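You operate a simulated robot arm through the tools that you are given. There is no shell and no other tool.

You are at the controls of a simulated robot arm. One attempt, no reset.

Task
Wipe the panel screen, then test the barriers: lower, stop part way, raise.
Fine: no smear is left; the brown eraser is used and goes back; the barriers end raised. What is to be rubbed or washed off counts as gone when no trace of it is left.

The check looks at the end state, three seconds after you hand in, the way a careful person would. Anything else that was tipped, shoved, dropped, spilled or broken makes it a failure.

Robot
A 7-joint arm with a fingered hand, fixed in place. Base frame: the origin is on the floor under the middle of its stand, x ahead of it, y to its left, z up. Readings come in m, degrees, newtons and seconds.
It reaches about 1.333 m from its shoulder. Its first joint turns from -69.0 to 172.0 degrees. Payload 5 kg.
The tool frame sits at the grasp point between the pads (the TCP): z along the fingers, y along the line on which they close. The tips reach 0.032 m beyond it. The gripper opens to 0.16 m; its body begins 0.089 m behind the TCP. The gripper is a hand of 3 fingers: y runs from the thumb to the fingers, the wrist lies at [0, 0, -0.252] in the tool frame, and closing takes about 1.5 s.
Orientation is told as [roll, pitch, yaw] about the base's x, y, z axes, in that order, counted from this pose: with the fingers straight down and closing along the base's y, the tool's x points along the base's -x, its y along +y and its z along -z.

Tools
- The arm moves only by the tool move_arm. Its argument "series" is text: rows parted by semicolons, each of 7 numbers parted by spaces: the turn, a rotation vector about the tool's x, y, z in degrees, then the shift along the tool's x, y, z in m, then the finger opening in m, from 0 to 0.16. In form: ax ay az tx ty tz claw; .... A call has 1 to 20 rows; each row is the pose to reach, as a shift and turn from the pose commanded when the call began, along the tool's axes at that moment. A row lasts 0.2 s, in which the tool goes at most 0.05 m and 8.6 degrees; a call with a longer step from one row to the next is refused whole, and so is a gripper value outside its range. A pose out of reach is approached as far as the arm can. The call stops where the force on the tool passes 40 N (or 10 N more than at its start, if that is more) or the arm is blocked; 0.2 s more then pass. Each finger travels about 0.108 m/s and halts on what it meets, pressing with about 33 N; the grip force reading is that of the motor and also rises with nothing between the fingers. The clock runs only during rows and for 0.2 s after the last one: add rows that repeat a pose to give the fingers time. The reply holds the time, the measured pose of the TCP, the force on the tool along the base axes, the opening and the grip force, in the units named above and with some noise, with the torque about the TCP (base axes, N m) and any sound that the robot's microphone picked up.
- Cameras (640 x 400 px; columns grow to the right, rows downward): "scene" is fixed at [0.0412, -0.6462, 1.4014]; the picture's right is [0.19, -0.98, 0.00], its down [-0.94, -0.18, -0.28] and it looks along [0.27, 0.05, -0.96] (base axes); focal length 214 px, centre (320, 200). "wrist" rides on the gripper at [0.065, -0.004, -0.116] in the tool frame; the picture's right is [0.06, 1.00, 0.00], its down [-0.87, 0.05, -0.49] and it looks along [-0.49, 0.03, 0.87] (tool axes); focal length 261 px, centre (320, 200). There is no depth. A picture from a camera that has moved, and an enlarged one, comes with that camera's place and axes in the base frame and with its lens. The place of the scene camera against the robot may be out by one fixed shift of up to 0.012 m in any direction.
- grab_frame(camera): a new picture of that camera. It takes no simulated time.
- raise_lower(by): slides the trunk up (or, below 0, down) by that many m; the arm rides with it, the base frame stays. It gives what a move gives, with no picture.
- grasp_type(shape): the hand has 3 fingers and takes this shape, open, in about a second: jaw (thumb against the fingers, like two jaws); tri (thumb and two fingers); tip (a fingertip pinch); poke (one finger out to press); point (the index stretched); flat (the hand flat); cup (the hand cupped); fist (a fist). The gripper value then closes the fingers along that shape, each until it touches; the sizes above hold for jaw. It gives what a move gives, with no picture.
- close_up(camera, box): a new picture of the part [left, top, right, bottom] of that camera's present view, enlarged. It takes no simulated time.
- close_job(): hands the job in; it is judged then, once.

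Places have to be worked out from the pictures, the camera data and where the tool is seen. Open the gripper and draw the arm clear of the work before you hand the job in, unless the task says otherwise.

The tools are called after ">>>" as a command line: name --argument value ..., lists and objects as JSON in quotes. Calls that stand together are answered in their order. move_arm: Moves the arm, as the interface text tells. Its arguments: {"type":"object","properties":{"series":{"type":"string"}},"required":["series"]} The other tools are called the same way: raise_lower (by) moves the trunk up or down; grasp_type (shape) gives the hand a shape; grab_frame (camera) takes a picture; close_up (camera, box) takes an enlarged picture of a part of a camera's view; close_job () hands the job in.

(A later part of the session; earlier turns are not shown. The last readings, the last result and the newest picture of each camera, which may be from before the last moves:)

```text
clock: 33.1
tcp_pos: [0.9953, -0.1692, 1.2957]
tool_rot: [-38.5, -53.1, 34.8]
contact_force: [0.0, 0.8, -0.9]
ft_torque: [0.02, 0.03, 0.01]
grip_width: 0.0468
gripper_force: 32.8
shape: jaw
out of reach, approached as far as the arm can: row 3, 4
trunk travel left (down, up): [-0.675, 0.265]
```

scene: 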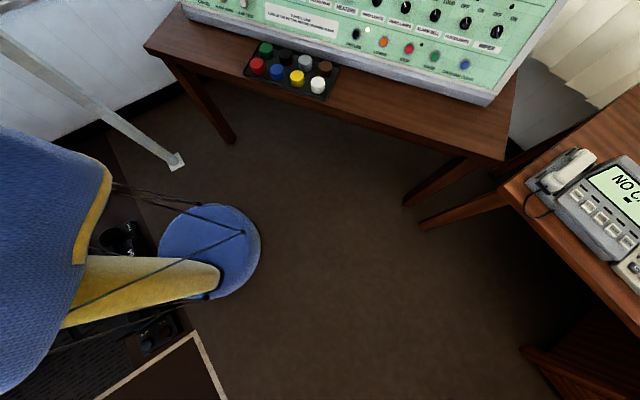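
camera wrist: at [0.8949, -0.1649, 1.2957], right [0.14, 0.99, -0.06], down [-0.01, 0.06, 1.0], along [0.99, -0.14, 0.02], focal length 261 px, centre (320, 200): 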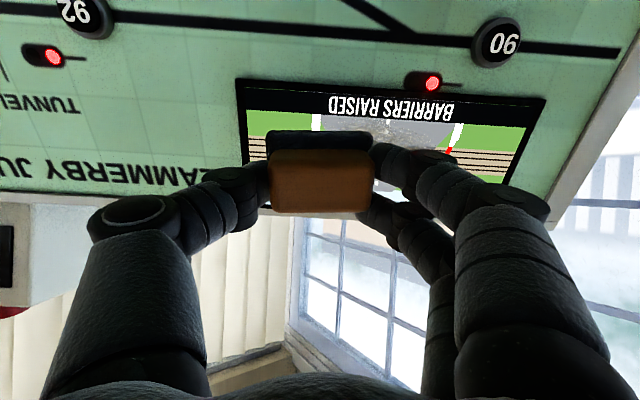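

The axis points right and the limit is only slightly exceeded. I now try the roll the other way (+25°) for comparison.

>>> move_arm --series "0 0 8 0 0 0 0.03; 0 0 16 0 0 0 0.03; 0 0 24 0 0 0 0.03; 0 0 32 0 0 0 0.03; 0 0 40 0 0 0 0.03; 0 0 48 0 0 0 0.03; 0 0 50 0 0 0 0.03; 0 0 50 0 0 0 0.03"

>>> move_arm --series "0 0 0 0.005 0.02 0 0.03; 0 0 0 0.005 0.02 0 0.03"

```text
clock: 34.9
tcp_pos: [0.9942, -0.1701, 1.2963]
tool_rot: [38.3, -53.1, -54.9]
contact_force: [-0.1, 0.7, 0.2]
ft_torque: [-0.02, 0.03, 0.01]
grip_width: 0.0466
gripper_force: 33.1
shape: jaw
trunk travel left (down, up): [-0.675, 0.265]
```

```text
clock: 35.5
tcp_pos: [0.9944, -0.1701, 1.2966]
tool_rot: [38.2, -53.2, -54.8]
contact_force: [0.3, 1.1, 0.0]
ft_torque: [0.02, -0.01, -0.03]
grip_width: 0.0466
gripper_force: 33.6
shape: jaw
out of reach, approached as far as the arm can: row 1, 2
trunk travel left (down, up): [-0.675, 0.265]
```

The roll makes no difference, so the total wrist bend is what limits, which means the forearm points too far upward. I raise the trunk the full 0.265 m so the forearm comes in more level, then undo the roll.

>>> raise_lower --by 0.265

>>> move_arm --series "0 0 -8 0 0 0 0.03; 0 0 -16 0 0 0 0.03; 0 0 -24 0 0 0 0.03; 0 0 -25 0 0 0 0.03"

>>> grab_frame --camera "wrist"

```text
clock: 38.2
tcp_pos: [0.9939, -0.171, 1.5608]
tool_rot: [38.2, -53.3, -54.8]
contact_force: [0.1, -0.5, 0.4]
ft_torque: [0.02, 0.03, 0.01]
grip_width: 0.0467
gripper_force: 33.3
shape: jaw
trunk travel left (down, up): [-0.94, 0.0]
```

```text
clock: 39.2
tcp_pos: [0.9948, -0.1706, 1.5606]
tool_rot: [-0.4, -61.9, -9.8]
contact_force: [0.6, -0.4, -0.4]
ft_torque: [-0.03, 0.0, 0.01]
grip_width: 0.0472
gripper_force: 33.3
shape: jaw
trunk travel left (down, up): [-0.94, 0.0]
```

```text
taken
camera wrist: at [0.8638, -0.1522, 1.5579], right [0.15, 0.99, -0.06], down [-0.01, 0.06, 1.0], along [0.99, -0.15, 0.02], focal length 261 px, centre (320, 200)
```

wrist: 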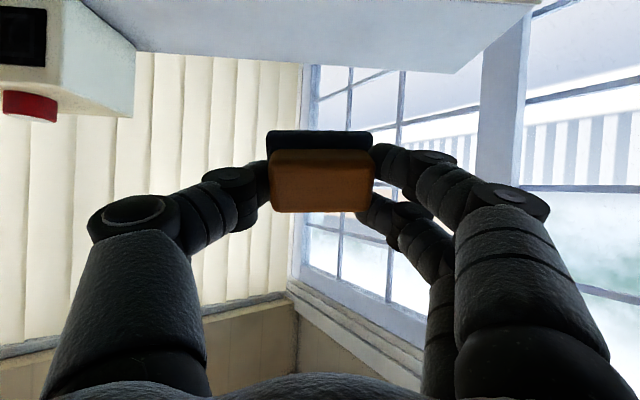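

Clear above the panel, orientation restored. I lower the hand 0.26 m with the arm itself, then step toward the screen.

>>> move_arm --series "0 0 0 0.0382 0 0.0204 0.03; 0 0 0 0.0764 0 0.0408 0.03; 0 0 0 0.1147 0 0.0613 0.03; 0 0 0 0.1529 0 0.0817 0.03; 0 0 0 0.1911 0 0.1021 0.03; 0 0 0 0.2293 0 0.1225 0.03; 0 0 0 0.2293 0 0.1225 0.03"

>>> move_arm --series "0 0 0 0 0.01 0.02 0.03; 0 0 0 0 0.02 0.04 0.03; 0 0 0 0 0.03 0.05 0.03; 0 0 0 0 0.03 0.05 0.03"

>>> grab_frame --camera "wrist"

```text
clock: 40.8
tcp_pos: [0.9721, -0.2163, 1.3308]
tool_rot: [-0.1, -61.9, -10.0]
contact_force: [0.9, 0.0, -0.5]
ft_torque: [-0.04, -0.01, 0.0]
grip_width: 0.0467
gripper_force: 33.0
shape: jaw
out of reach, approached as far as the arm can: row 2, 3, 4, 5, 6, 7
trunk travel left (down, up): [-0.94, 0.0]
```

```text
clock: 41.8
tcp_pos: [0.9999, -0.2302, 1.33]
tool_rot: [-0.1, -61.9, -10.0]
contact_force: [0.2, -0.2, -0.6]
ft_torque: [0.01, 0.04, -0.02]
grip_width: 0.0469
gripper_force: 32.9
shape: jaw
out of reach, approached as far as the arm can: row 1, 2, 3, 4
trunk travel left (down, up): [-0.94, 0.0]
```

```text
taken
camera wrist: at [0.8699, -0.2127, 1.3258], right [0.15, 0.99, -0.06], down [-0.01, 0.06, 1.0], along [0.99, -0.14, 0.02], focal length 261 px, centre (320, 200)
```

wrist: 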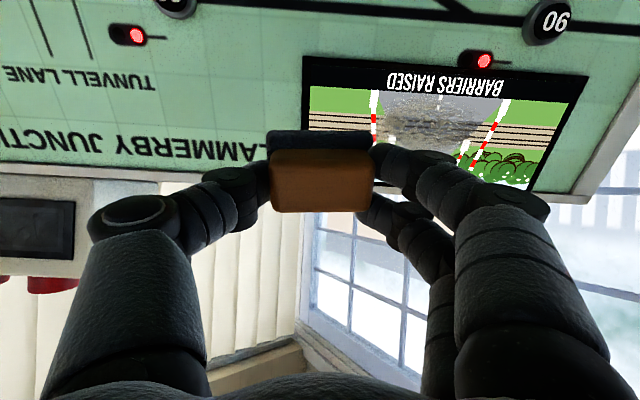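

With the trunk fully up it is even tighter; comparing all stops, the wrist itself can't go further left than about y = -0.14 out here. So I'll aim the hand leftward (wrist staying right) and later re-grip the eraser tilted; first I rise clear and test whether that hand attitude (roll -90°, tilted 30° left) is reachable.

>>> move_arm --series "0 0 0 -0.0382 0 -0.0204 0.03; 0 0 0 -0.0764 0 -0.0408 0.03; 0 0 0 -0.1147 0 -0.0613 0.03; 0 0 0 -0.1529 0 -0.0817 0.03; 0 0 0 -0.1911 0 -0.1021 0.03; 0 0 0 -0.2293 0 -0.1225 0.03; -1.96 -1.96 -7.31 -0.2293 0 -0.1225 0.03; -3.92 -3.92 -14.6 -0.2293 0 -0.1225 0.03; -5.88 -5.88 -21.9 -0.2293 0 -0.1225 0.03; -7.83 -7.83 -29.25 -0.2293 0 -0.1225 0.03; -9.79 -9.79 -36.6 -0.2293 0 -0.1225 0.03; -11.75 -11.75 -43.9 -0.2293 0 -0.1225 0.03; -13.7 -13.7 -51.2 -0.2293 0 -0.1225 0.03; -15.7 -15.7 -58.5 -0.2293 0 -0.1225 0.03; -17.6 -17.6 -65.8 -0.2293 0 -0.1225 0.03; -19.6 -19.6 -73.1 -0.2293 0 -0.1225 0.03; -21.5 -21.5 -80.4 -0.2293 0 -0.1225 0.03; -23.5 -23.5 -87.75 -0.2293 0 -0.1225 0.03"

>>> grab_frame --camera "wrist"

```text
clock: 45.6
tcp_pos: [1.0023, -0.2298, 1.5898]
tool_rot: [-65.0, -13.4, 106.8]
contact_force: [-0.7, 0.6, -1.8]
ft_torque: [-0.02, 0.02, 0.02]
grip_width: 0.0467
gripper_force: 33.3
shape: jaw
trunk travel left (down, up): [-0.94, 0.0]
```

```text
taken
camera wrist: at [0.9259, -0.3339, 1.6246], right [-0.45, 0.02, -0.9], down [-0.68, 0.64, 0.35], along [0.58, 0.77, -0.27], focal length 261 px, centre (320, 200)
```

wrist: 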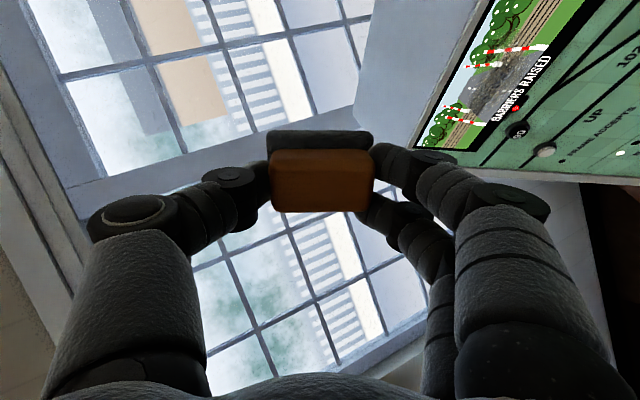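

That attitude is fully reachable. I lower the trunk 0.265 m (leaving about 8 cm from felt to panel) and test moving left across the screen at that distance.

>>> raise_lower --by -0.265

>>> move_arm --series "0 0 0 -0.0335 0.0 0.019 0.03; 0 0 0 -0.067 0.0 0.038 0.03; 0 0 0 -0.1 0.0 0.057 0.03; 0 0 0 -0.134 0.0 0.076 0.03; 0 0 0 -0.134 0.0 0.076 0.03"

>>> grab_frame --camera "wrist"

```text
clock: 48.4
tcp_pos: [1.0022, -0.2302, 1.3256]
tool_rot: [-65.1, -13.5, 106.6]
contact_force: [-1.0, 0.3, 0.4]
ft_torque: [-0.03, 0.03, -0.02]
grip_width: 0.047
gripper_force: 32.8
shape: jaw
trunk travel left (down, up): [-0.675, 0.265]
```

```text
clock: 49.5
tcp_pos: [1.0271, -0.0782, 1.3256]
tool_rot: [-65.2, -13.4, 106.6]
contact_force: [-0.1, 0.6, 0.1]
ft_torque: [-0.02, 0.05, 0.02]
grip_width: 0.0467
gripper_force: 32.2
shape: jaw
trunk travel left (down, up): [-0.675, 0.265]
```

```text
taken
camera wrist: at [0.951, -0.183, 1.3601], right [-0.44, 0.02, -0.9], down [-0.68, 0.64, 0.36], along [0.58, 0.77, -0.27], focal length 261 px, centre (320, 200)
```

wrist: 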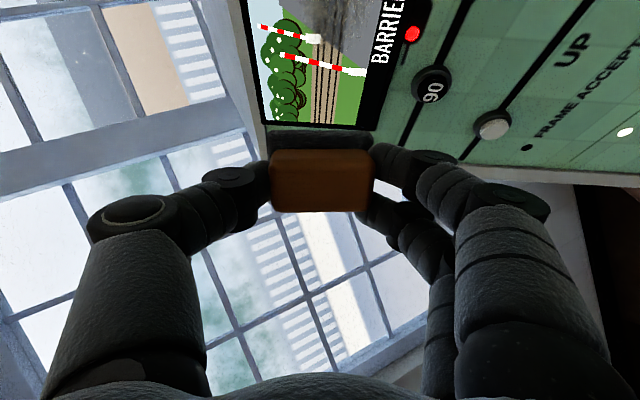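

It moves freely to y = -0.078 here. I check that it also reaches 6 cm nearer the screen and 5 cm lower, still off the surface.

>>> move_arm --series "0 0 0 0.01 0.017 0.0173 0.03; 0 0 0 0.02 0.034 0.0347 0.03; 0 0 0 0.03 0.05 0.052 0.03; 0 0 0 0.03 0.05 0.052 0.03"

>>> grab_frame --camera "wrist"

```text
clock: 50.5
tcp_pos: [1.0563, -0.0828, 1.2524]
tool_rot: [-65.2, -13.5, 106.8]
contact_force: [-0.4, 0.0, -0.1]
ft_torque: [0.01, 0.02, -0.04]
grip_width: 0.0468
gripper_force: 33.1
shape: jaw
trunk travel left (down, up): [-0.675, 0.265]
```

```text
taken
camera wrist: at [0.9801, -0.1864, 1.2877], right [-0.44, 0.02, -0.9], down [-0.68, 0.64, 0.36], along [0.58, 0.77, -0.27], focal length 261 px, centre (320, 200)
```

wrist: 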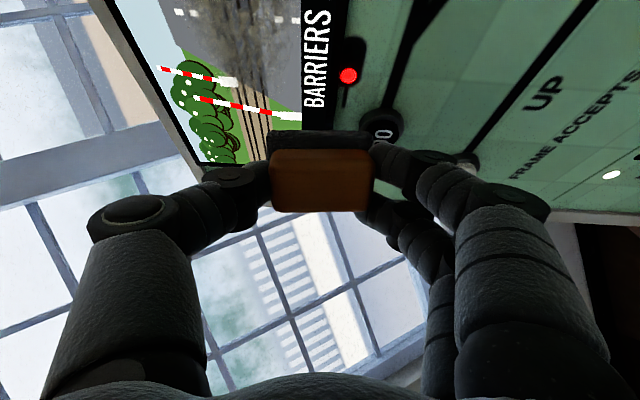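

That attitude works right where I need it. Now I carry the eraser back toward the table, turning the fingers down again, so I can set it in its place and re-grip it with a 30° tilt.

>>> move_arm --series "0 0 0 -0.015 -0.0082 -0.0462 0.03; 0 0 0 -0.0299 -0.0164 -0.0924 0.03; -2.25 4.8 6.26 -0.0449 -0.0245 -0.1386 0.03; -4.5 9.6 12.5 -0.0598 -0.0327 -0.1848 0.03; -6.75 14.4 18.8 -0.0748 -0.0409 -0.231 0.03; -9 19.2 25.0 -0.042 -0.03 -0.2622 0.03; -11.25 24 31.3 -0.0092 -0.0192 -0.2935 0.03; -13.5 28.8 37.5 0.0236 -0.0084 -0.3247 0.03; -15.75 33.6 43.8 0.0564 0.0025 -0.3559 0.03; -18 38.4 50.1 0.0892 0.0134 -0.3872 0.03; -20.25 43.2 56.3 0.122 0.0242 -0.4184 0.03; -22.5 48 62.6 0.1548 0.0351 -0.4496 0.03; -24.75 52.8 68.8 0.1876 0.0459 -0.4808 0.03; -27 57.6 75.1 0.2204 0.0568 -0.5121 0.03; -29.25 62.4 81.3 0.2532 0.0676 -0.5433 0.03; -31.5 67.2 87.6 0.286 0.0785 -0.5745 0.03; -31.5 67.2 87.6 0.286 0.0785 -0.5745 0.03"

```text
clock: 54.1
tcp_pos: [0.6164, -0.5474, 1.3494]
tool_rot: [-0.1, 0.3, -2.1]
contact_force: [-0.4, 0.5, -0.6]
ft_torque: [-0.03, -0.02, 0.0]
grip_width: 0.0467
gripper_force: 33.1
shape: jaw
trunk travel left (down, up): [-0.675, 0.265]
```

Attitude is back to fingers-down. I move over the eraser's place and lower the trunk 0.25 m.

>>> move_arm --series "0 0 0 -0.0077 -0.0318 0.0328 0.03; 0 0 0 -0.0154 -0.0635 0.0655 0.03; 0 -0.1 -0.2 -0.0231 -0.0953 0.0983 0.03; 0 -0.2 -0.3 -0.0307 -0.127 0.1311 0.03; 0 -0.3 -0.5 -0.0384 -0.1588 0.1639 0.03; 0 -0.3 -0.5 -0.0461 -0.1905 0.1966 0.03; 0 -0.3 -0.5 -0.0538 -0.2223 0.2294 0.03; 0 -0.3 -0.5 -0.0538 -0.2223 0.2294 0.03"

>>> raise_lower --by -0.25

>>> grab_frame --camera "scene"

>>> grab_frame --camera "wrist"

```text
clock: 56.0
tcp_pos: [0.6638, -0.772, 1.1235]
tool_rot: [-0.1, -0.1, -1.5]
contact_force: [0.1, -0.2, 0.1]
ft_torque: [-0.01, 0.04, 0.0]
grip_width: 0.0468
gripper_force: 33.3
shape: jaw
trunk travel left (down, up): [-0.675, 0.265]
```

```text
clock: 58.5
tcp_pos: [0.664, -0.7715, 0.8724]
tool_rot: [-0.1, -0.2, -1.6]
contact_force: [-0.3, 0.1, 0.0]
ft_torque: [0.0, 0.0, 0.01]
grip_width: 0.0467
gripper_force: 32.6
shape: jaw
trunk travel left (down, up): [-0.425, 0.515]
```

```text
taken
```

scene: 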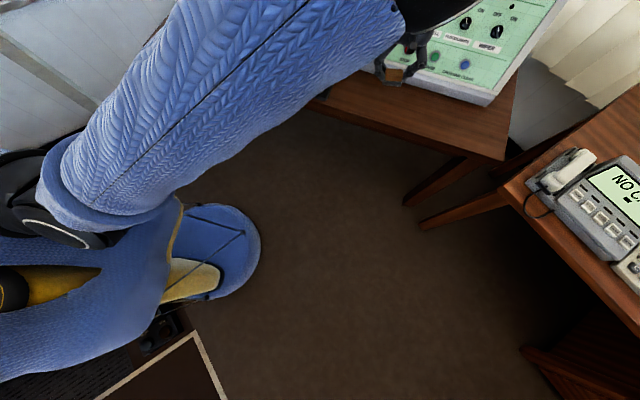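

```text
taken
camera wrist: at [0.5993, -0.7757, 0.988], right [-0.04, 1.0, 0.0], down [0.87, 0.03, 0.49], along [0.49, 0.02, -0.87], focal length 261 px, centre (320, 200)
```

wrist: 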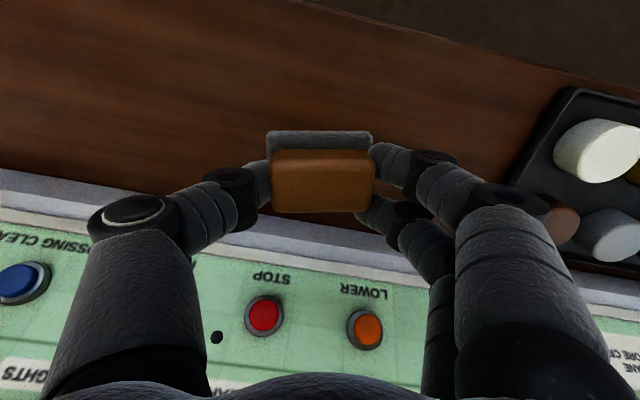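

The eraser is 9.5 cm above its place. I lower it to just touch the table.

>>> move_arm --series "0 0 0 0.001 0 0.04 0.03; 0 0 0 0.002 0 0.07 0.03; 0 0 0 0.002 0 0.085 0.03; 0 0 0 0.002 0 0.091 0.03; 0 0 0 0.002 0 0.0935 0.03; 0 0 0 0.002 0 0.0935 0.03"

>>> close_up --camera "scene" --box '[350, 60, 450, 122]'

```text
clock: 59.9
tcp_pos: [0.662, -0.772, 0.7812]
tool_rot: [-0.1, -0.3, -1.5]
contact_force: [-0.2, -0.5, 13.4]
ft_torque: [0.41, -0.13, 0.02]
grip_width: 0.0472
gripper_force: 32.5
shape: jaw
trunk travel left (down, up): [-0.425, 0.515]
```

```text
6.40 times, centred on (400, 91) of scene
camera zoom: at [0.0412, -0.6462, 1.4014], right [0.19, -0.98, 0.0], down [-0.94, -0.18, -0.28], along [0.27, 0.05, -0.96], focal length 1373 px, centre (-192, 898)
```

zoom: 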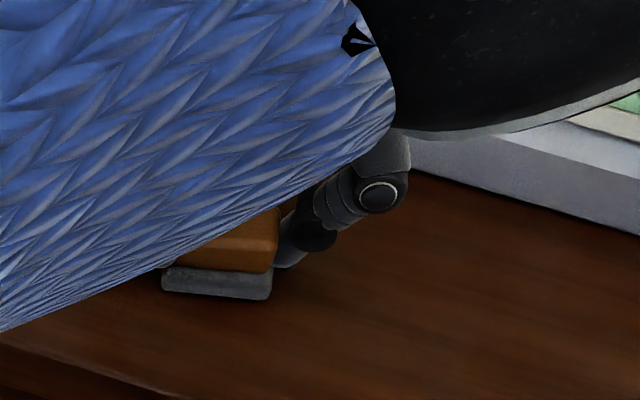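

The felt rests on the table (13 N). I open the fingers and pull up a little to prepare the tilted grip.

>>> move_arm --series "0 0 0 0 0 -0.001 0.06; 0 0 0 0 0 -0.001 0.08; 0 0 0 0 0 -0.001 0.1; 0 0 0 0 0 -0.001 0.11; 0 0 0 0 0 -0.03 0.11; 0 0 0 0 0 -0.06 0.11; 0 0 0 0 0 -0.06 0.11"

>>> grab_frame --camera "wrist"

>>> close_up --camera "wrist" --box '[240, 100, 400, 200]'

```text
clock: 61.5
tcp_pos: [0.662, -0.7724, 0.8392]
tool_rot: [0.0, -0.1, -1.4]
contact_force: [-0.5, 0.1, 0.4]
ft_torque: [0.0, 0.0, 0.0]
grip_width: 0.1095
gripper_force: 0.2
shape: jaw
trunk travel left (down, up): [-0.425, 0.515]
```

```text
taken
camera wrist: at [0.598, -0.7764, 0.953], right [-0.04, 1.0, 0.0], down [0.87, 0.03, 0.49], along [0.49, 0.02, -0.87], focal length 261 px, centre (320, 200)
```

wrist: 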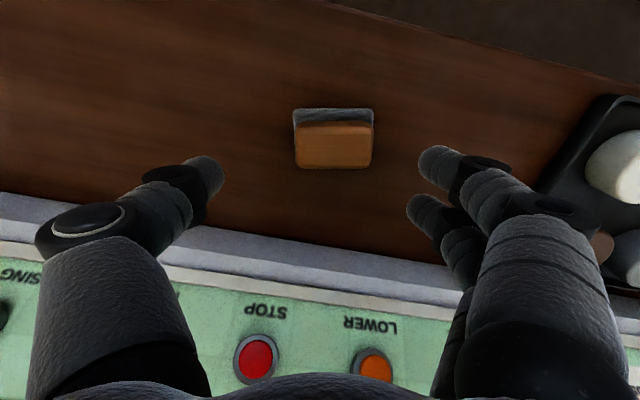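

```text
4.00 times, centred on (320, 150) of wrist
camera zoom: at [0.598, -0.7764, 0.953], right [-0.04, 1.0, 0.0], down [0.87, 0.03, 0.49], along [0.49, 0.02, -0.87], focal length 1043 px, centre (320, 400)
```

zoom: 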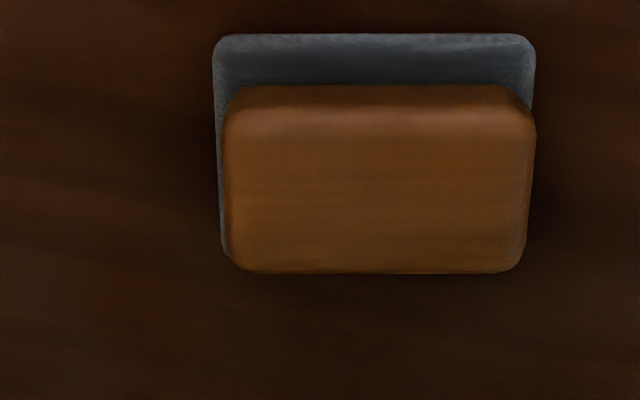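

On release the eraser shifted about 7 mm toward +y; its centre is now near [0.659, -0.764], yaw about +1°. I tilt the hand to pitch -28° and line up just behind and above it.

>>> move_arm --series "-0.13 -7 -0.55 0.011 0.002 0 0.11; -0.27 -14 -1.1 0.022 0.004 0 0.11; -0.4 -21 -1.65 0.033 0.006 0.005 0.11; -0.54 -28 -2.2 0.0431 0.0077 0.0111 0.11; -0.54 -28 -2.2 0.0431 0.0077 0.0111 0.11"

>>> grab_frame --camera "wrist"

>>> close_up --camera "scene" --box '[340, 50, 460, 125]'

```text
clock: 62.4
tcp_pos: [0.6054, -0.7633, 0.7736]
tool_rot: [-0.1, -15.2, 0.4]
contact_force: [-6.7, 0.7, 19.9]
ft_torque: [1.55, 0.59, 0.6]
grip_width: 0.1112
gripper_force: 0.1
shape: jaw
trunk travel left (down, up): [-0.425, 0.515]
stopped in row 4: the force on the tool passed its limit at 93 N (the readings are from after the stop); the commanded pose is now the measured one
```

```text
taken
camera wrist: at [0.5123, -0.77, 0.8687], right [-0.07, 1.0, -0.02], down [0.71, 0.06, 0.7], along [0.7, 0.03, -0.71], focal length 261 px, centre (320, 200)
```

wrist: 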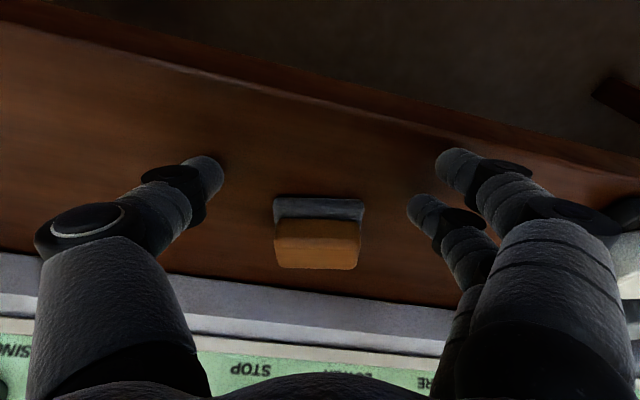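

```text
5.33 times, centred on (400, 88) of scene
camera zoom: at [0.0412, -0.6462, 1.4014], right [0.19, -0.98, 0.0], down [-0.94, -0.18, -0.28], along [0.27, 0.05, -0.96], focal length 1144 px, centre (-107, 800)
```

zoom: 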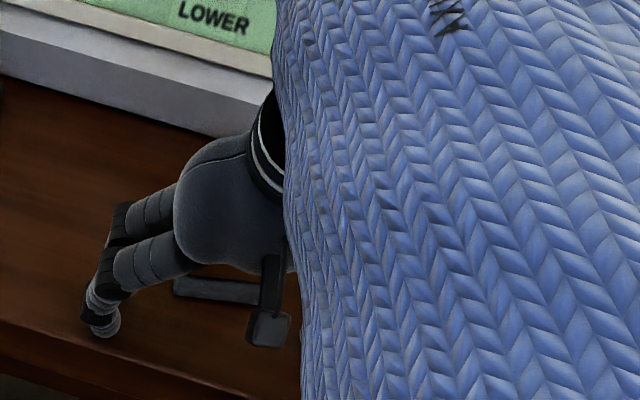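

The hand dipped and its tips hit the table (93 N) – the arm seems to have swung its elbow to a new posture. I look at the full scene before moving on.

>>> grab_frame --camera "scene"

>>> close_up --camera "wrist" --box '[180, 120, 500, 320]'

```text
taken
```

scene: 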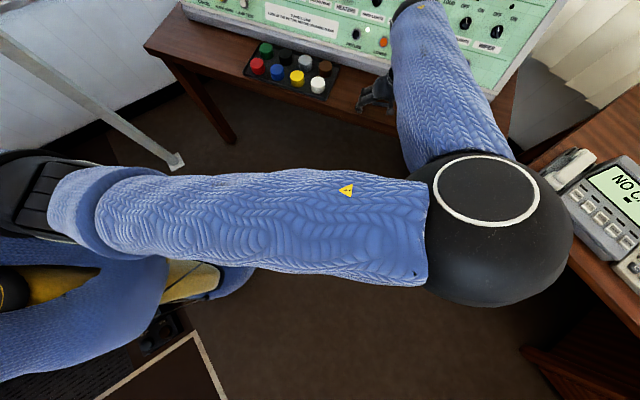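

```text
2.00 times, centred on (340, 220) of wrist
camera zoom: at [0.5123, -0.77, 0.8687], right [-0.07, 1.0, -0.02], down [0.71, 0.06, 0.7], along [0.7, 0.03, -0.71], focal length 521 px, centre (280, 160)
```

zoom: 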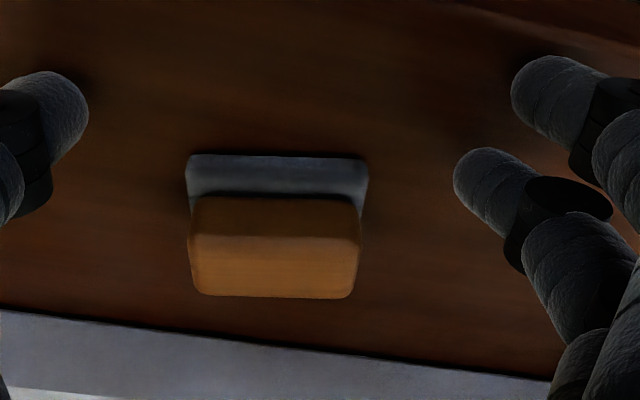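

The arm's elbow is now out to the right, near [0.1, -0.8, 1.2], clear of the phone desk, and the eraser has not been touched. I lift the hand straight up off the table in small steps.

>>> move_arm --series "0 0 0 -0.0026 0 -0.0097 0.11; 0 0 0 -0.0065 0 -0.0241 0.11; 0 0 0 -0.0118 0 -0.0434 0.11; 0 0 0 -0.0157 0 -0.0579 0.11; 0 0 0 -0.0157 0 -0.0579 0.11"

>>> grab_frame --camera "scene"

>>> grab_frame --camera "wrist"

```text
clock: 63.6
tcp_pos: [0.6042, -0.766, 0.8325]
tool_rot: [-0.1, -15.2, 0.4]
contact_force: [-0.5, 0.4, -0.6]
ft_torque: [0.01, 0.01, 0.02]
grip_width: 0.1102
gripper_force: 0.0
shape: jaw
trunk travel left (down, up): [-0.425, 0.515]
```

```text
taken
```

scene: 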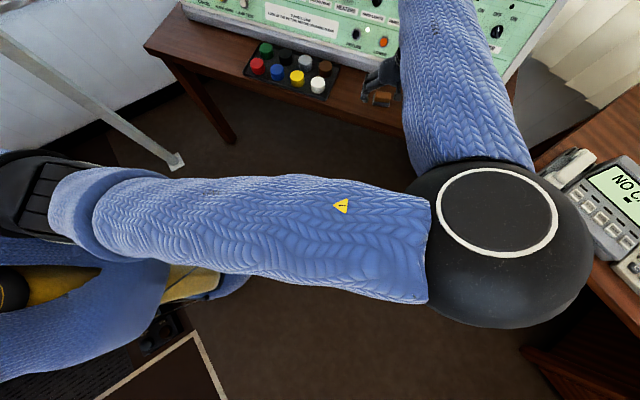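

```text
taken
camera wrist: at [0.5118, -0.7716, 0.9259], right [-0.07, 1.0, -0.02], down [0.71, 0.06, 0.7], along [0.7, 0.03, -0.71], focal length 261 px, centre (320, 200)
```

wrist: 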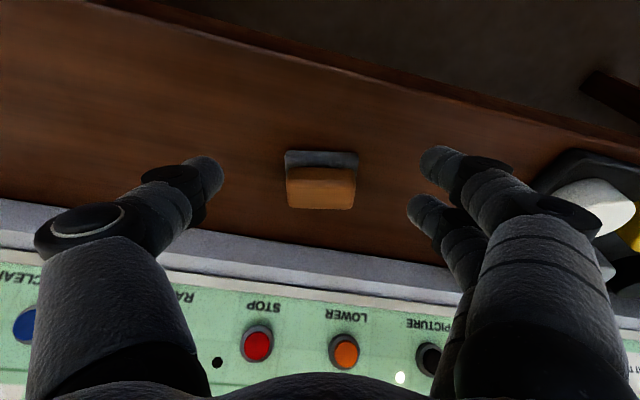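

Safely lifted. With this elbow-out posture I first test, with the hand empty, whether the screen can be reached square-on; I raise the trunk 0.25 m and move over toward the screen.

>>> raise_lower --by 0.25

>>> move_arm --series "0 0 0 -0.0105 0.013 -0.0386 0.11; 0 -5 0 -0.021 0.027 -0.0772 0.11; 0 -10 0 -0.0316 0.04 -0.1158 0.11; 0 -15 0 -0.0421 0.053 -0.1544 0.11; 0 -20 0 -0.0526 0.067 -0.193 0.11; 0 -25 0 -0.0526 0.1 -0.193 0.11; 0 -30 0 -0.0526 0.133 -0.193 0.11; 0 -35 0 -0.0526 0.167 -0.193 0.11; 0 -40 0 -0.0526 0.2 -0.193 0.11; 0 -46.8 0 -0.0526 0.23 -0.193 0.11"

>>> grab_frame --camera "scene"

>>> grab_frame --camera "wrist"

```text
clock: 66.2
tcp_pos: [0.6048, -0.7662, 1.0822]
tool_rot: [0.0, -15.1, 0.4]
contact_force: [-0.3, 0.2, -0.8]
ft_torque: [0.0, -0.01, 0.03]
grip_width: 0.11
gripper_force: 0.0
shape: jaw
trunk travel left (down, up): [-0.675, 0.265]
```

```text
clock: 68.4
tcp_pos: [0.6033, -0.5355, 1.2809]
tool_rot: [0.0, -62.0, 0.1]
contact_force: [0.4, -0.1, 0.4]
ft_torque: [-0.02, -0.03, -0.03]
grip_width: 0.1104
gripper_force: 0.1
shape: jaw
trunk travel left (down, up): [-0.675, 0.265]
```

```text
taken
```

scene: 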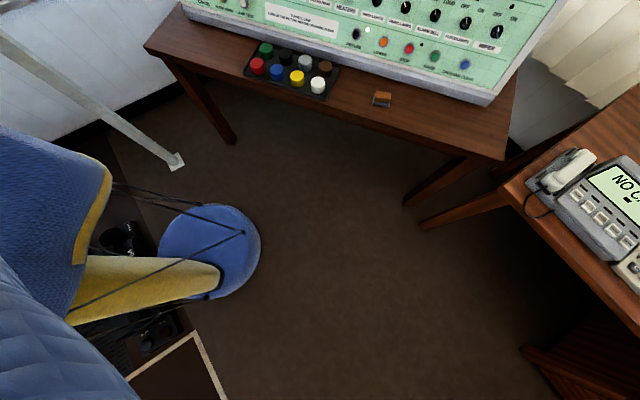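

```text
taken
camera wrist: at [0.4711, -0.5421, 1.2776], right [-0.03, 1.0, -0.05], down [-0.03, 0.05, 1.0], along [1.0, 0.04, 0.03], focal length 261 px, centre (320, 200)
```

wrist: 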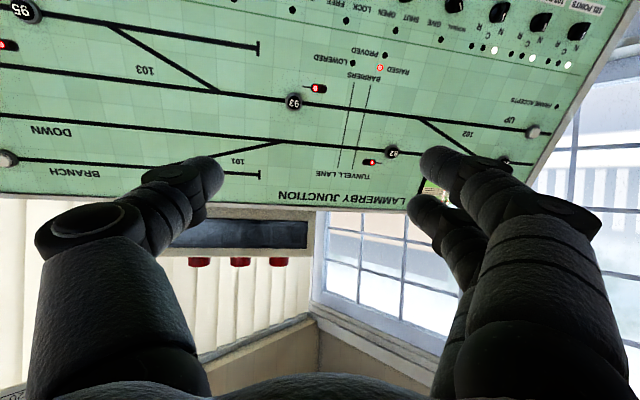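

The eraser still sits in place and the posture change went smoothly. I now move the empty hand to face the screen square-on, ending about 11 cm off it.

>>> move_arm --series "0.7 0 0.4 -0.0177 0.0315 0.028 0.11; 1.5 0 0.8 -0.0355 0.0631 0.0561 0.11; 2.2 0 1.2 -0.0532 0.0946 0.0841 0.11; 2.9 0 1.6 -0.0709 0.1262 0.1122 0.11; 3.7 0 2.0 -0.0886 0.1577 0.1402 0.11; 4.4 0 2.3 -0.1064 0.1893 0.1683 0.11; 5.2 0 2.7 -0.1241 0.2208 0.1963 0.11; 5.9 0 3.1 -0.1418 0.2523 0.2243 0.11; 6.6 0 3.5 -0.1595 0.2839 0.2524 0.11; 7.4 0 3.9 -0.1773 0.3154 0.2804 0.11; 8.1 0 4.3 -0.195 0.347 0.3085 0.11; 8.83 0 4.69 -0.2127 0.3785 0.3365 0.11; 8.83 0 4.69 -0.2127 0.3785 0.3365 0.11"

>>> grab_frame --camera "scene"

>>> grab_frame --camera "wrist"

```text
clock: 71.2
tcp_pos: [0.9989, -0.1558, 1.3089]
tool_rot: [0.1, -62.1, -9.8]
contact_force: [-0.3, -0.6, 0.7]
ft_torque: [-0.04, -0.02, 0.01]
grip_width: 0.1098
gripper_force: 0.1
shape: jaw
trunk travel left (down, up): [-0.675, 0.265]
```

```text
taken
```

scene: 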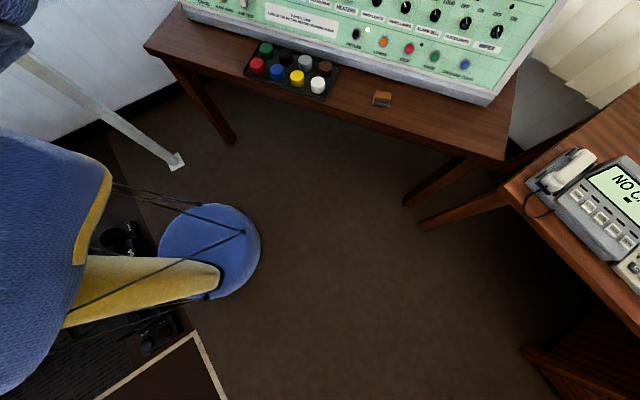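

```text
taken
camera wrist: at [0.8684, -0.1387, 1.3055], right [0.14, 0.99, -0.05], down [-0.02, 0.06, 1.0], along [0.99, -0.14, 0.02], focal length 261 px, centre (320, 200)
```

wrist: 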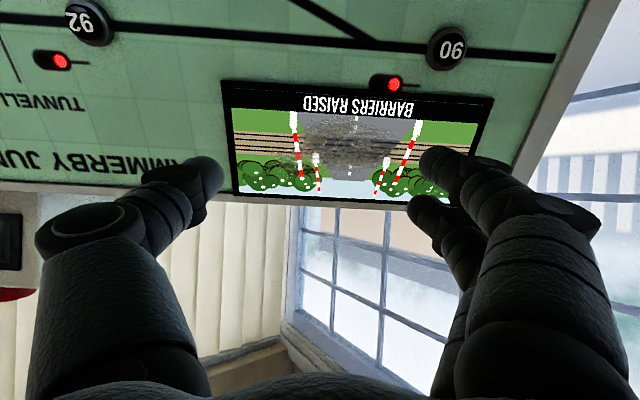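

This posture reaches the screen square-on without complaint. I test further left and nearer, still about 6 cm off the surface.

>>> move_arm --series "0 0 0 0 0.025 0.02 0.11; 0 0 0 0 0.05 0.04 0.11; 0 0 0 0 0.07 0.05 0.11; 0 0 0 0.03 0.07 0.05 0.11; 0 0 0 0.03 0.07 0.05 0.11"

>>> grab_frame --camera "wrist"

```text
clock: 72.4
tcp_pos: [1.0393, -0.0893, 1.2605]
tool_rot: [-0.2, -62.0, -9.6]
contact_force: [-0.1, -0.5, -0.3]
ft_torque: [0.02, -0.01, 0.01]
grip_width: 0.1102
gripper_force: 0.2
shape: jaw
trunk travel left (down, up): [-0.675, 0.265]
```

```text
taken
camera wrist: at [0.9084, -0.0724, 1.2572], right [0.14, 0.99, -0.06], down [-0.02, 0.06, 1.0], along [0.99, -0.14, 0.02], focal length 261 px, centre (320, 200)
```

wrist: 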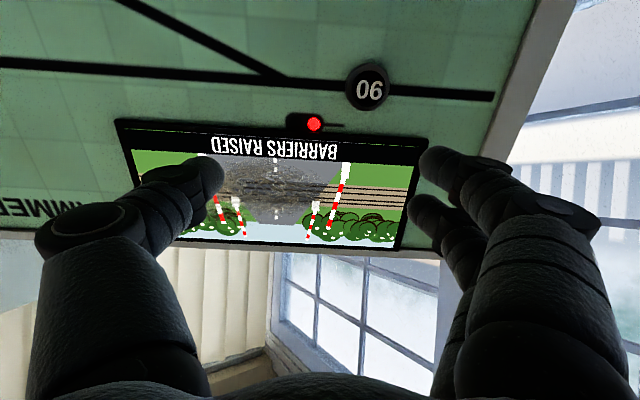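

Reach is good over the whole screen, and from these two close views I refine the plane (corner near [1.087, -0.262, 1.209], 0.248 x 0.116 m, yaw about -10.5°). I enlarge the smear while it is unobstructed.

>>> close_up --camera "wrist" --box '[110, 110, 430, 310]'

```text
2.00 times, centred on (270, 210) of wrist
camera zoom: at [0.9084, -0.0724, 1.2572], right [0.14, 0.99, -0.06], down [-0.02, 0.06, 1.0], along [0.99, -0.14, 0.02], focal length 521 px, centre (420, 180)
```

zoom: 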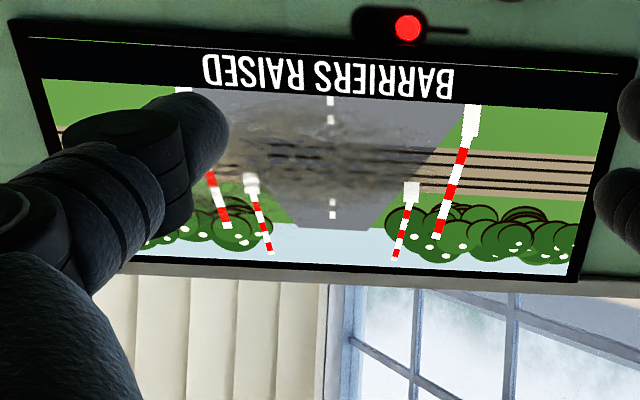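

The smear covers the middle of the screen, roughly from a quarter to two thirds of its width. I retrace the path back toward the eraser with the empty hand.

>>> move_arm --series "0 0 0 -0.0147 -0.0363 -0.0239 0.11; 0 0 0 -0.0294 -0.0725 -0.0478 0.11; -0.7 0 -0.4 -0.0146 -0.1093 -0.0707 0.11; -1.4 0 -0.8 0.0002 -0.1461 -0.0935 0.11; -2.1 0 -1.1 0.015 -0.1829 -0.1164 0.11; -2.9 0 -1.5 0.0298 -0.2197 -0.1392 0.11; -3.6 0 -1.9 0.0447 -0.2565 -0.1621 0.11; -4.3 0 -2.3 0.0595 -0.2933 -0.185 0.11; -5 0 -2.6 0.0743 -0.3301 -0.2078 0.11; -5.7 0 -3 0.0891 -0.3669 -0.2307 0.11; -6.4 0 -3.4 0.1039 -0.4037 -0.2535 0.11; -7.1 0 -3.8 0.1187 -0.4405 -0.2764 0.11; -7.9 0 -4.2 0.1335 -0.4773 -0.2993 0.11; -8.57 0 -4.54 0.1483 -0.5141 -0.3221 0.11; -8.57 0 -4.54 0.1483 -0.5141 -0.3221 0.11"

>>> move_arm --series "0 6 0 0 -0.023 0 0.11; 0 12 0 0 -0.046 0 0.11; 0 18 0 0 -0.069 0 0.11; 0 24 0 0 -0.092 0 0.11; 0 30 0 0 -0.115 0 0.11; 0 36 0 0 -0.138 0 0.11; 0 42 0 0 -0.161 0 0.11; 0 47 0 0 -0.184 0 0.11; 0 47 0 0 -0.207 0 0.11; 0 47 0 0 -0.228 0 0.11"

>>> grab_frame --camera "scene"

```text
clock: 75.6
tcp_pos: [0.6062, -0.5374, 1.2816]
tool_rot: [0.0, -62.0, -0.1]
contact_force: [0.5, -0.4, -0.9]
ft_torque: [0.01, -0.03, -0.02]
grip_width: 0.1101
gripper_force: 0.1
shape: jaw
trunk travel left (down, up): [-0.675, 0.265]
```

```text
clock: 77.8
tcp_pos: [0.606, -0.7658, 1.2816]
tool_rot: [0.0, -14.9, 0.0]
contact_force: [0.5, 0.7, 0.0]
ft_torque: [-0.01, 0.02, -0.01]
grip_width: 0.1102
gripper_force: 0.0
shape: jaw
trunk travel left (down, up): [-0.675, 0.265]
```

```text
taken
```

scene: 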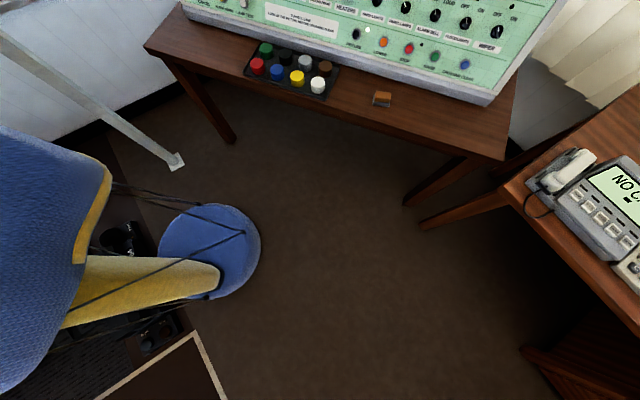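

Path retraced safely. Still high up (z ≈ 1.28), I bring the fingers vertical over the eraser, where any posture change would be harmless.

>>> move_arm --series "0 5 -0.2 -0.0164 0.0006 0.0044 0.11; 0 10 -0.5 -0.0329 0.0012 0.0087 0.11; 0 15 -0.8 -0.0493 0.0018 0.0131 0.11; 0 15 -0.8 -0.0493 0.0018 0.0131 0.11"

>>> raise_lower --by -0.25

>>> grab_frame --camera "scene"

>>> grab_frame --camera "wrist"

```text
clock: 78.8
tcp_pos: [0.6539, -0.7659, 1.2825]
tool_rot: [-0.1, 0.0, 0.8]
contact_force: [0.1, -0.2, 0.0]
ft_torque: [0.02, -0.03, -0.01]
grip_width: 0.1099
gripper_force: 0.0
shape: jaw
trunk travel left (down, up): [-0.675, 0.265]
```

```text
clock: 81.3
tcp_pos: [0.6563, -0.7654, 1.0316]
tool_rot: [0.0, 0.1, 0.8]
contact_force: [-0.1, -0.9, 0.5]
ft_torque: [-0.01, 0.01, -0.02]
grip_width: 0.1103
gripper_force: 0.1
shape: jaw
trunk travel left (down, up): [-0.425, 0.515]
```

```text
taken
```

scene: 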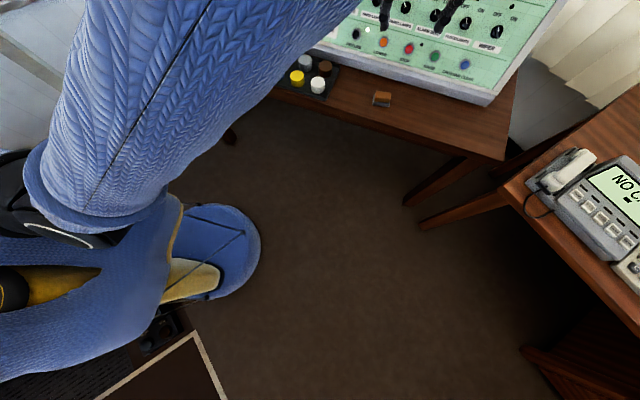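

```text
taken
camera wrist: at [0.5912, -0.7717, 1.1472], right [-0.08, 1.0, 0.0], down [0.87, 0.07, 0.49], along [0.49, 0.04, -0.87], focal length 261 px, centre (320, 200)
```

wrist: 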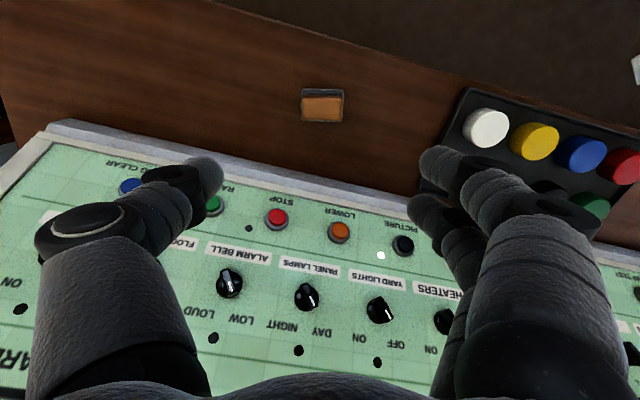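

The elbow went back up on its own during that turn, so posture depends on the path; I know which path sets the useful one (and will do that high up). First I check the eraser's exact place again for a normal grasp.

>>> close_up --camera "wrist" --box '[272, 75, 372, 137]'

>>> close_up --camera "scene" --box '[350, 60, 450, 122]'

```text
6.40 times, centred on (322, 106) of wrist
camera zoom: at [0.5912, -0.7717, 1.1472], right [-0.08, 1.0, 0.0], down [0.87, 0.07, 0.49], along [0.49, 0.04, -0.87], focal length 1668 px, centre (307, 802)
```

zoom: 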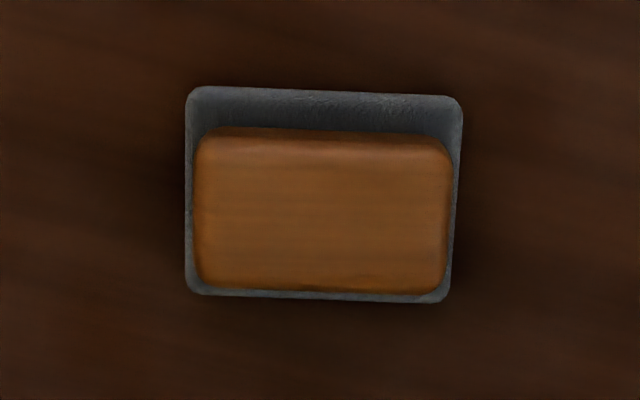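

```text
6.40 times, centred on (400, 91) of scene
camera zoom: at [0.0412, -0.6462, 1.4014], right [0.19, -0.98, 0.0], down [-0.94, -0.18, -0.28], along [0.27, 0.05, -0.96], focal length 1373 px, centre (-192, 898)
```

zoom: 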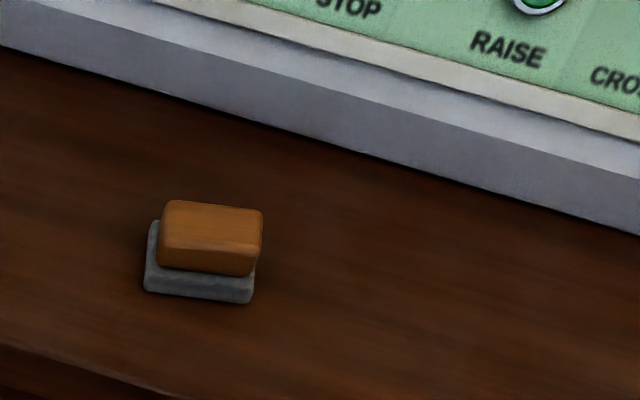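

The eraser's centre is now [0.659, -0.763] with yaw about +2.7°. I descend onto it with the fingers straddling it, then close.

>>> move_arm --series "0 0 -0.5 -0.0006 0.0006 0.045 0.11; 0 0 -1 -0.0012 0.0012 0.09 0.11; 0 0 -1.5 -0.0018 0.0018 0.135 0.1; 0 0 -1.9 -0.0025 0.0024 0.18 0.1; 0 0 -1.9 -0.0025 0.0024 0.215 0.09; 0 0 -1.9 -0.0025 0.0024 0.238 0.09; 0 0 -1.9 -0.0025 0.0024 0.2526 0.09; 0 0 -1.9 -0.0025 0.0024 0.2526 0.09"

>>> grab_frame --camera "wrist"

```text
clock: 83.2
tcp_pos: [0.659, -0.7637, 0.778]
tool_rot: [-0.1, 0.0, 2.7]
contact_force: [-0.4, 0.6, -0.6]
ft_torque: [0.02, -0.01, -0.04]
grip_width: 0.0906
gripper_force: 0.0
shape: jaw
trunk travel left (down, up): [-0.425, 0.515]
```

```text
taken
camera wrist: at [0.5942, -0.7724, 0.8944], right [-0.11, 0.99, 0.0], down [0.87, 0.1, 0.49], along [0.49, 0.05, -0.87], focal length 261 px, centre (320, 200)
```

wrist: 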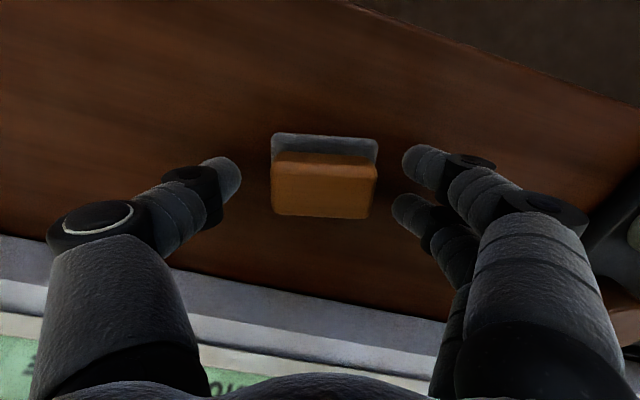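

Well centred. I close the grip and lift 6 cm.

>>> move_arm --series "0 0 0 0 0 0 0.07; 0 0 0 0 0 0 0.05; 0 0 0 0 0 0 0.04; 0 0 0 0 0 0 0.03; 0 0 0 0 0 0 0.03; 0 0 0 0 0 -0.01 0.03; 0 0 0 0 0 -0.03 0.03; 0 0 0 0 0 -0.06 0.03; 0 0 0 0 0 -0.06 0.03"

>>> raise_lower --by 0.25

>>> grab_frame --camera "wrist"

```text
clock: 85.2
tcp_pos: [0.6573, -0.7636, 0.8385]
tool_rot: [-0.1, 0.1, 2.6]
contact_force: [-0.5, 0.1, -1.2]
ft_torque: [-0.01, 0.01, 0.0]
grip_width: 0.0498
gripper_force: 33.0
shape: jaw
trunk travel left (down, up): [-0.425, 0.515]
```

```text
clock: 87.7
tcp_pos: [0.6569, -0.7627, 1.0894]
tool_rot: [-0.2, 0.1, 2.7]
contact_force: [0.1, 0.0, -0.5]
ft_torque: [-0.01, -0.02, 0.01]
grip_width: 0.0497
gripper_force: 32.7
shape: jaw
trunk travel left (down, up): [-0.675, 0.265]
```

```text
taken
camera wrist: at [0.5938, -0.7714, 1.2044], right [-0.11, 0.99, 0.0], down [0.87, 0.1, 0.49], along [0.49, 0.05, -0.87], focal length 261 px, centre (320, 200)
```

wrist: 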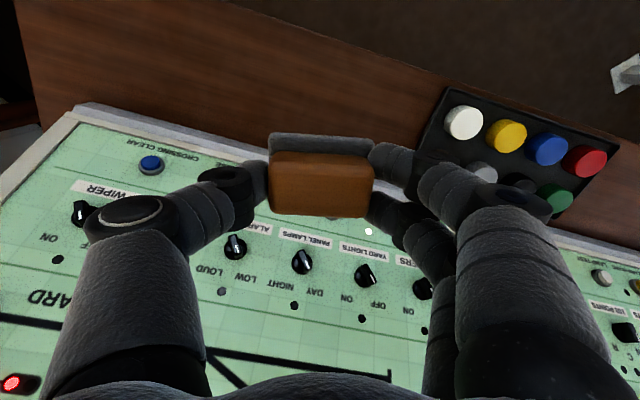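

Held well. Now, 0.3 m above the table, I repeat the pitch-back move that makes the arm swing its elbow outward.

>>> move_arm --series "0 -7 0 0.011 0.002 0 0.03; 0 -14 0 0.022 0.004 0 0.03; 0 -21 0 0.033 0.006 0.005 0.03; 0 -28 0 0.0431 0.0077 0.0111 0.03; 0 -28 0 0.0431 0.0077 0.0111 0.03; 0 -28 0 0.0431 0.0077 0.0111 0.03"

>>> grab_frame --camera "scene"

>>> grab_frame --camera "wrist"

```text
clock: 89.1
tcp_pos: [0.6142, -0.7578, 1.0763]
tool_rot: [0.0, -28.1, 2.6]
contact_force: [0.2, -0.2, 0.2]
ft_torque: [0.0, 0.03, 0.02]
grip_width: 0.0496
gripper_force: 33.0
shape: jaw
trunk travel left (down, up): [-0.675, 0.265]
```

```text
taken
```

scene: 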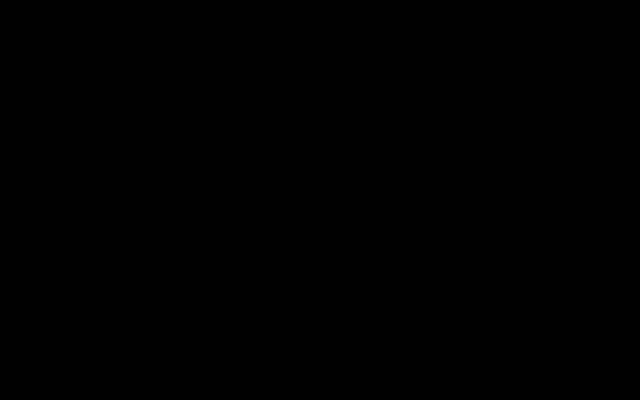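

```text
taken
camera wrist: at [0.5038, -0.7684, 1.1488], right [-0.1, 0.99, -0.03], down [0.53, 0.08, 0.84], along [0.84, 0.07, -0.54], focal length 261 px, centre (320, 200)
```

wrist: 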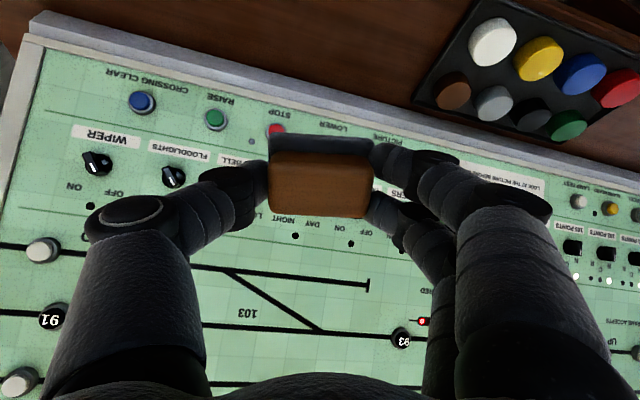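

The hand stayed steady and the scene camera is now inside the elbow (black), so the elbow is out to the right as wanted. I follow the tested path up and across.

>>> move_arm --series "0 -2 0 -0.0191 0.013 -0.0362 0.03; 0.1 -6 0.3 -0.0382 0.027 -0.0724 0.03; 0.3 -10 0.6 -0.0574 0.04 -0.1085 0.03; 0.5 -14 0.9 -0.0765 0.053 -0.1447 0.03; 0.7 -18 1.2 -0.0956 0.067 -0.1809 0.03; 0.8 -22 1.5 -0.0956 0.1 -0.1809 0.03; 0.9 -26 1.8 -0.0956 0.133 -0.1809 0.03; 1.0 -30 2.1 -0.0956 0.167 -0.1809 0.03; 1.2 -34 2.3 -0.0956 0.195 -0.1809 0.03; 1.2 -34 2.3 -0.0956 0.2223 -0.1809 0.03; 1.2 -34 2.3 -0.0956 0.2223 -0.1809 0.03"

```text
clock: 91.5
tcp_pos: [0.5998, -0.5354, 1.2815]
tool_rot: [1.5, -62.0, -1.1]
contact_force: [0.1, -0.3, -0.9]
ft_torque: [-0.02, -0.02, 0.0]
grip_width: 0.0493
gripper_force: 32.5
shape: jaw
trunk travel left (down, up): [-0.675, 0.265]
```

On track with the good posture. Now I move to face the screen square-on, felt about 5 cm off the smear.

>>> move_arm --series "0.8 0 0.3 -0.017 0.0301 0.0297 0.03; 1.5 0 0.7 -0.0341 0.0603 0.0594 0.03; 2.3 0 1 -0.0511 0.0904 0.0891 0.03; 3 0 1.4 -0.0681 0.1206 0.1188 0.03; 3.8 0 1.7 -0.0852 0.1507 0.1485 0.03; 4.5 0 2 -0.1022 0.1808 0.1782 0.03; 5.3 0 2.4 -0.1192 0.211 0.208 0.03; 6 0 2.7 -0.1362 0.2411 0.2377 0.03; 6.8 0 3 -0.1533 0.2712 0.2674 0.03; 7.5 0 3.4 -0.1703 0.3014 0.2971 0.03; 8.3 0 3.7 -0.1873 0.3315 0.3268 0.03; 9 0 4 -0.2044 0.3617 0.3565 0.03; 9.8 0 4.4 -0.2214 0.3918 0.3862 0.03; 9.8 0 4.4 -0.2214 0.3918 0.3862 0.03"

>>> grab_frame --camera "wrist"

```text
clock: 94.5
tcp_pos: [1.0065, -0.1795, 1.3]
tool_rot: [-0.2, -62.1, -10.3]
contact_force: [-1.9, 0.0, 0.7]
ft_torque: [-0.03, 0.03, -0.02]
grip_width: 0.0486
gripper_force: 33.0
shape: jaw
out of reach, approached as far as the arm can: row 13, 14
trunk travel left (down, up): [-0.675, 0.265]
```

```text
taken
camera wrist: at [0.8765, -0.1604, 1.296], right [0.15, 0.99, -0.06], down [-0.02, 0.06, 1.0], along [0.99, -0.15, 0.03], focal length 261 px, centre (320, 200)
```

wrist: 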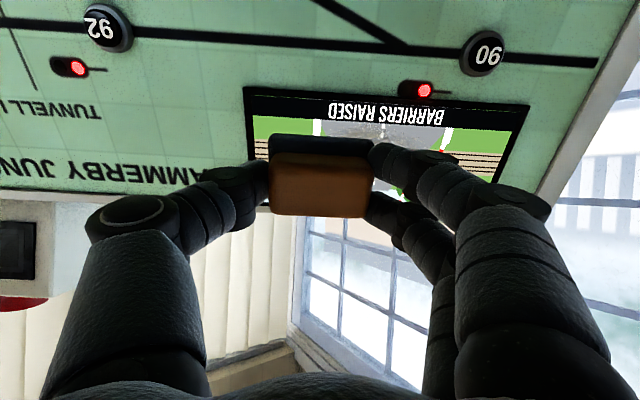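

Limited again at the very end, unlike the empty-hand test. I check the scene to see where the elbow is now.

>>> grab_frame --camera "scene"

```text
taken
```

scene: 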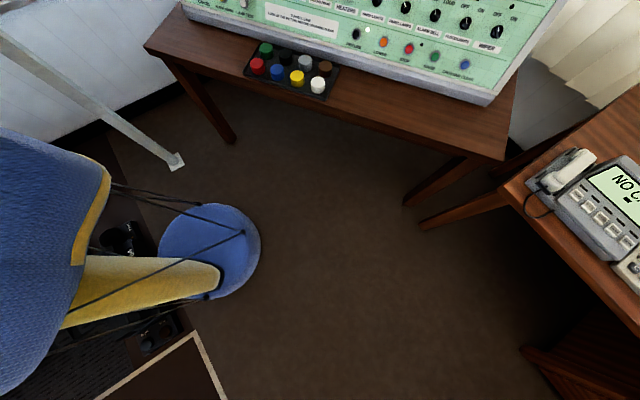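

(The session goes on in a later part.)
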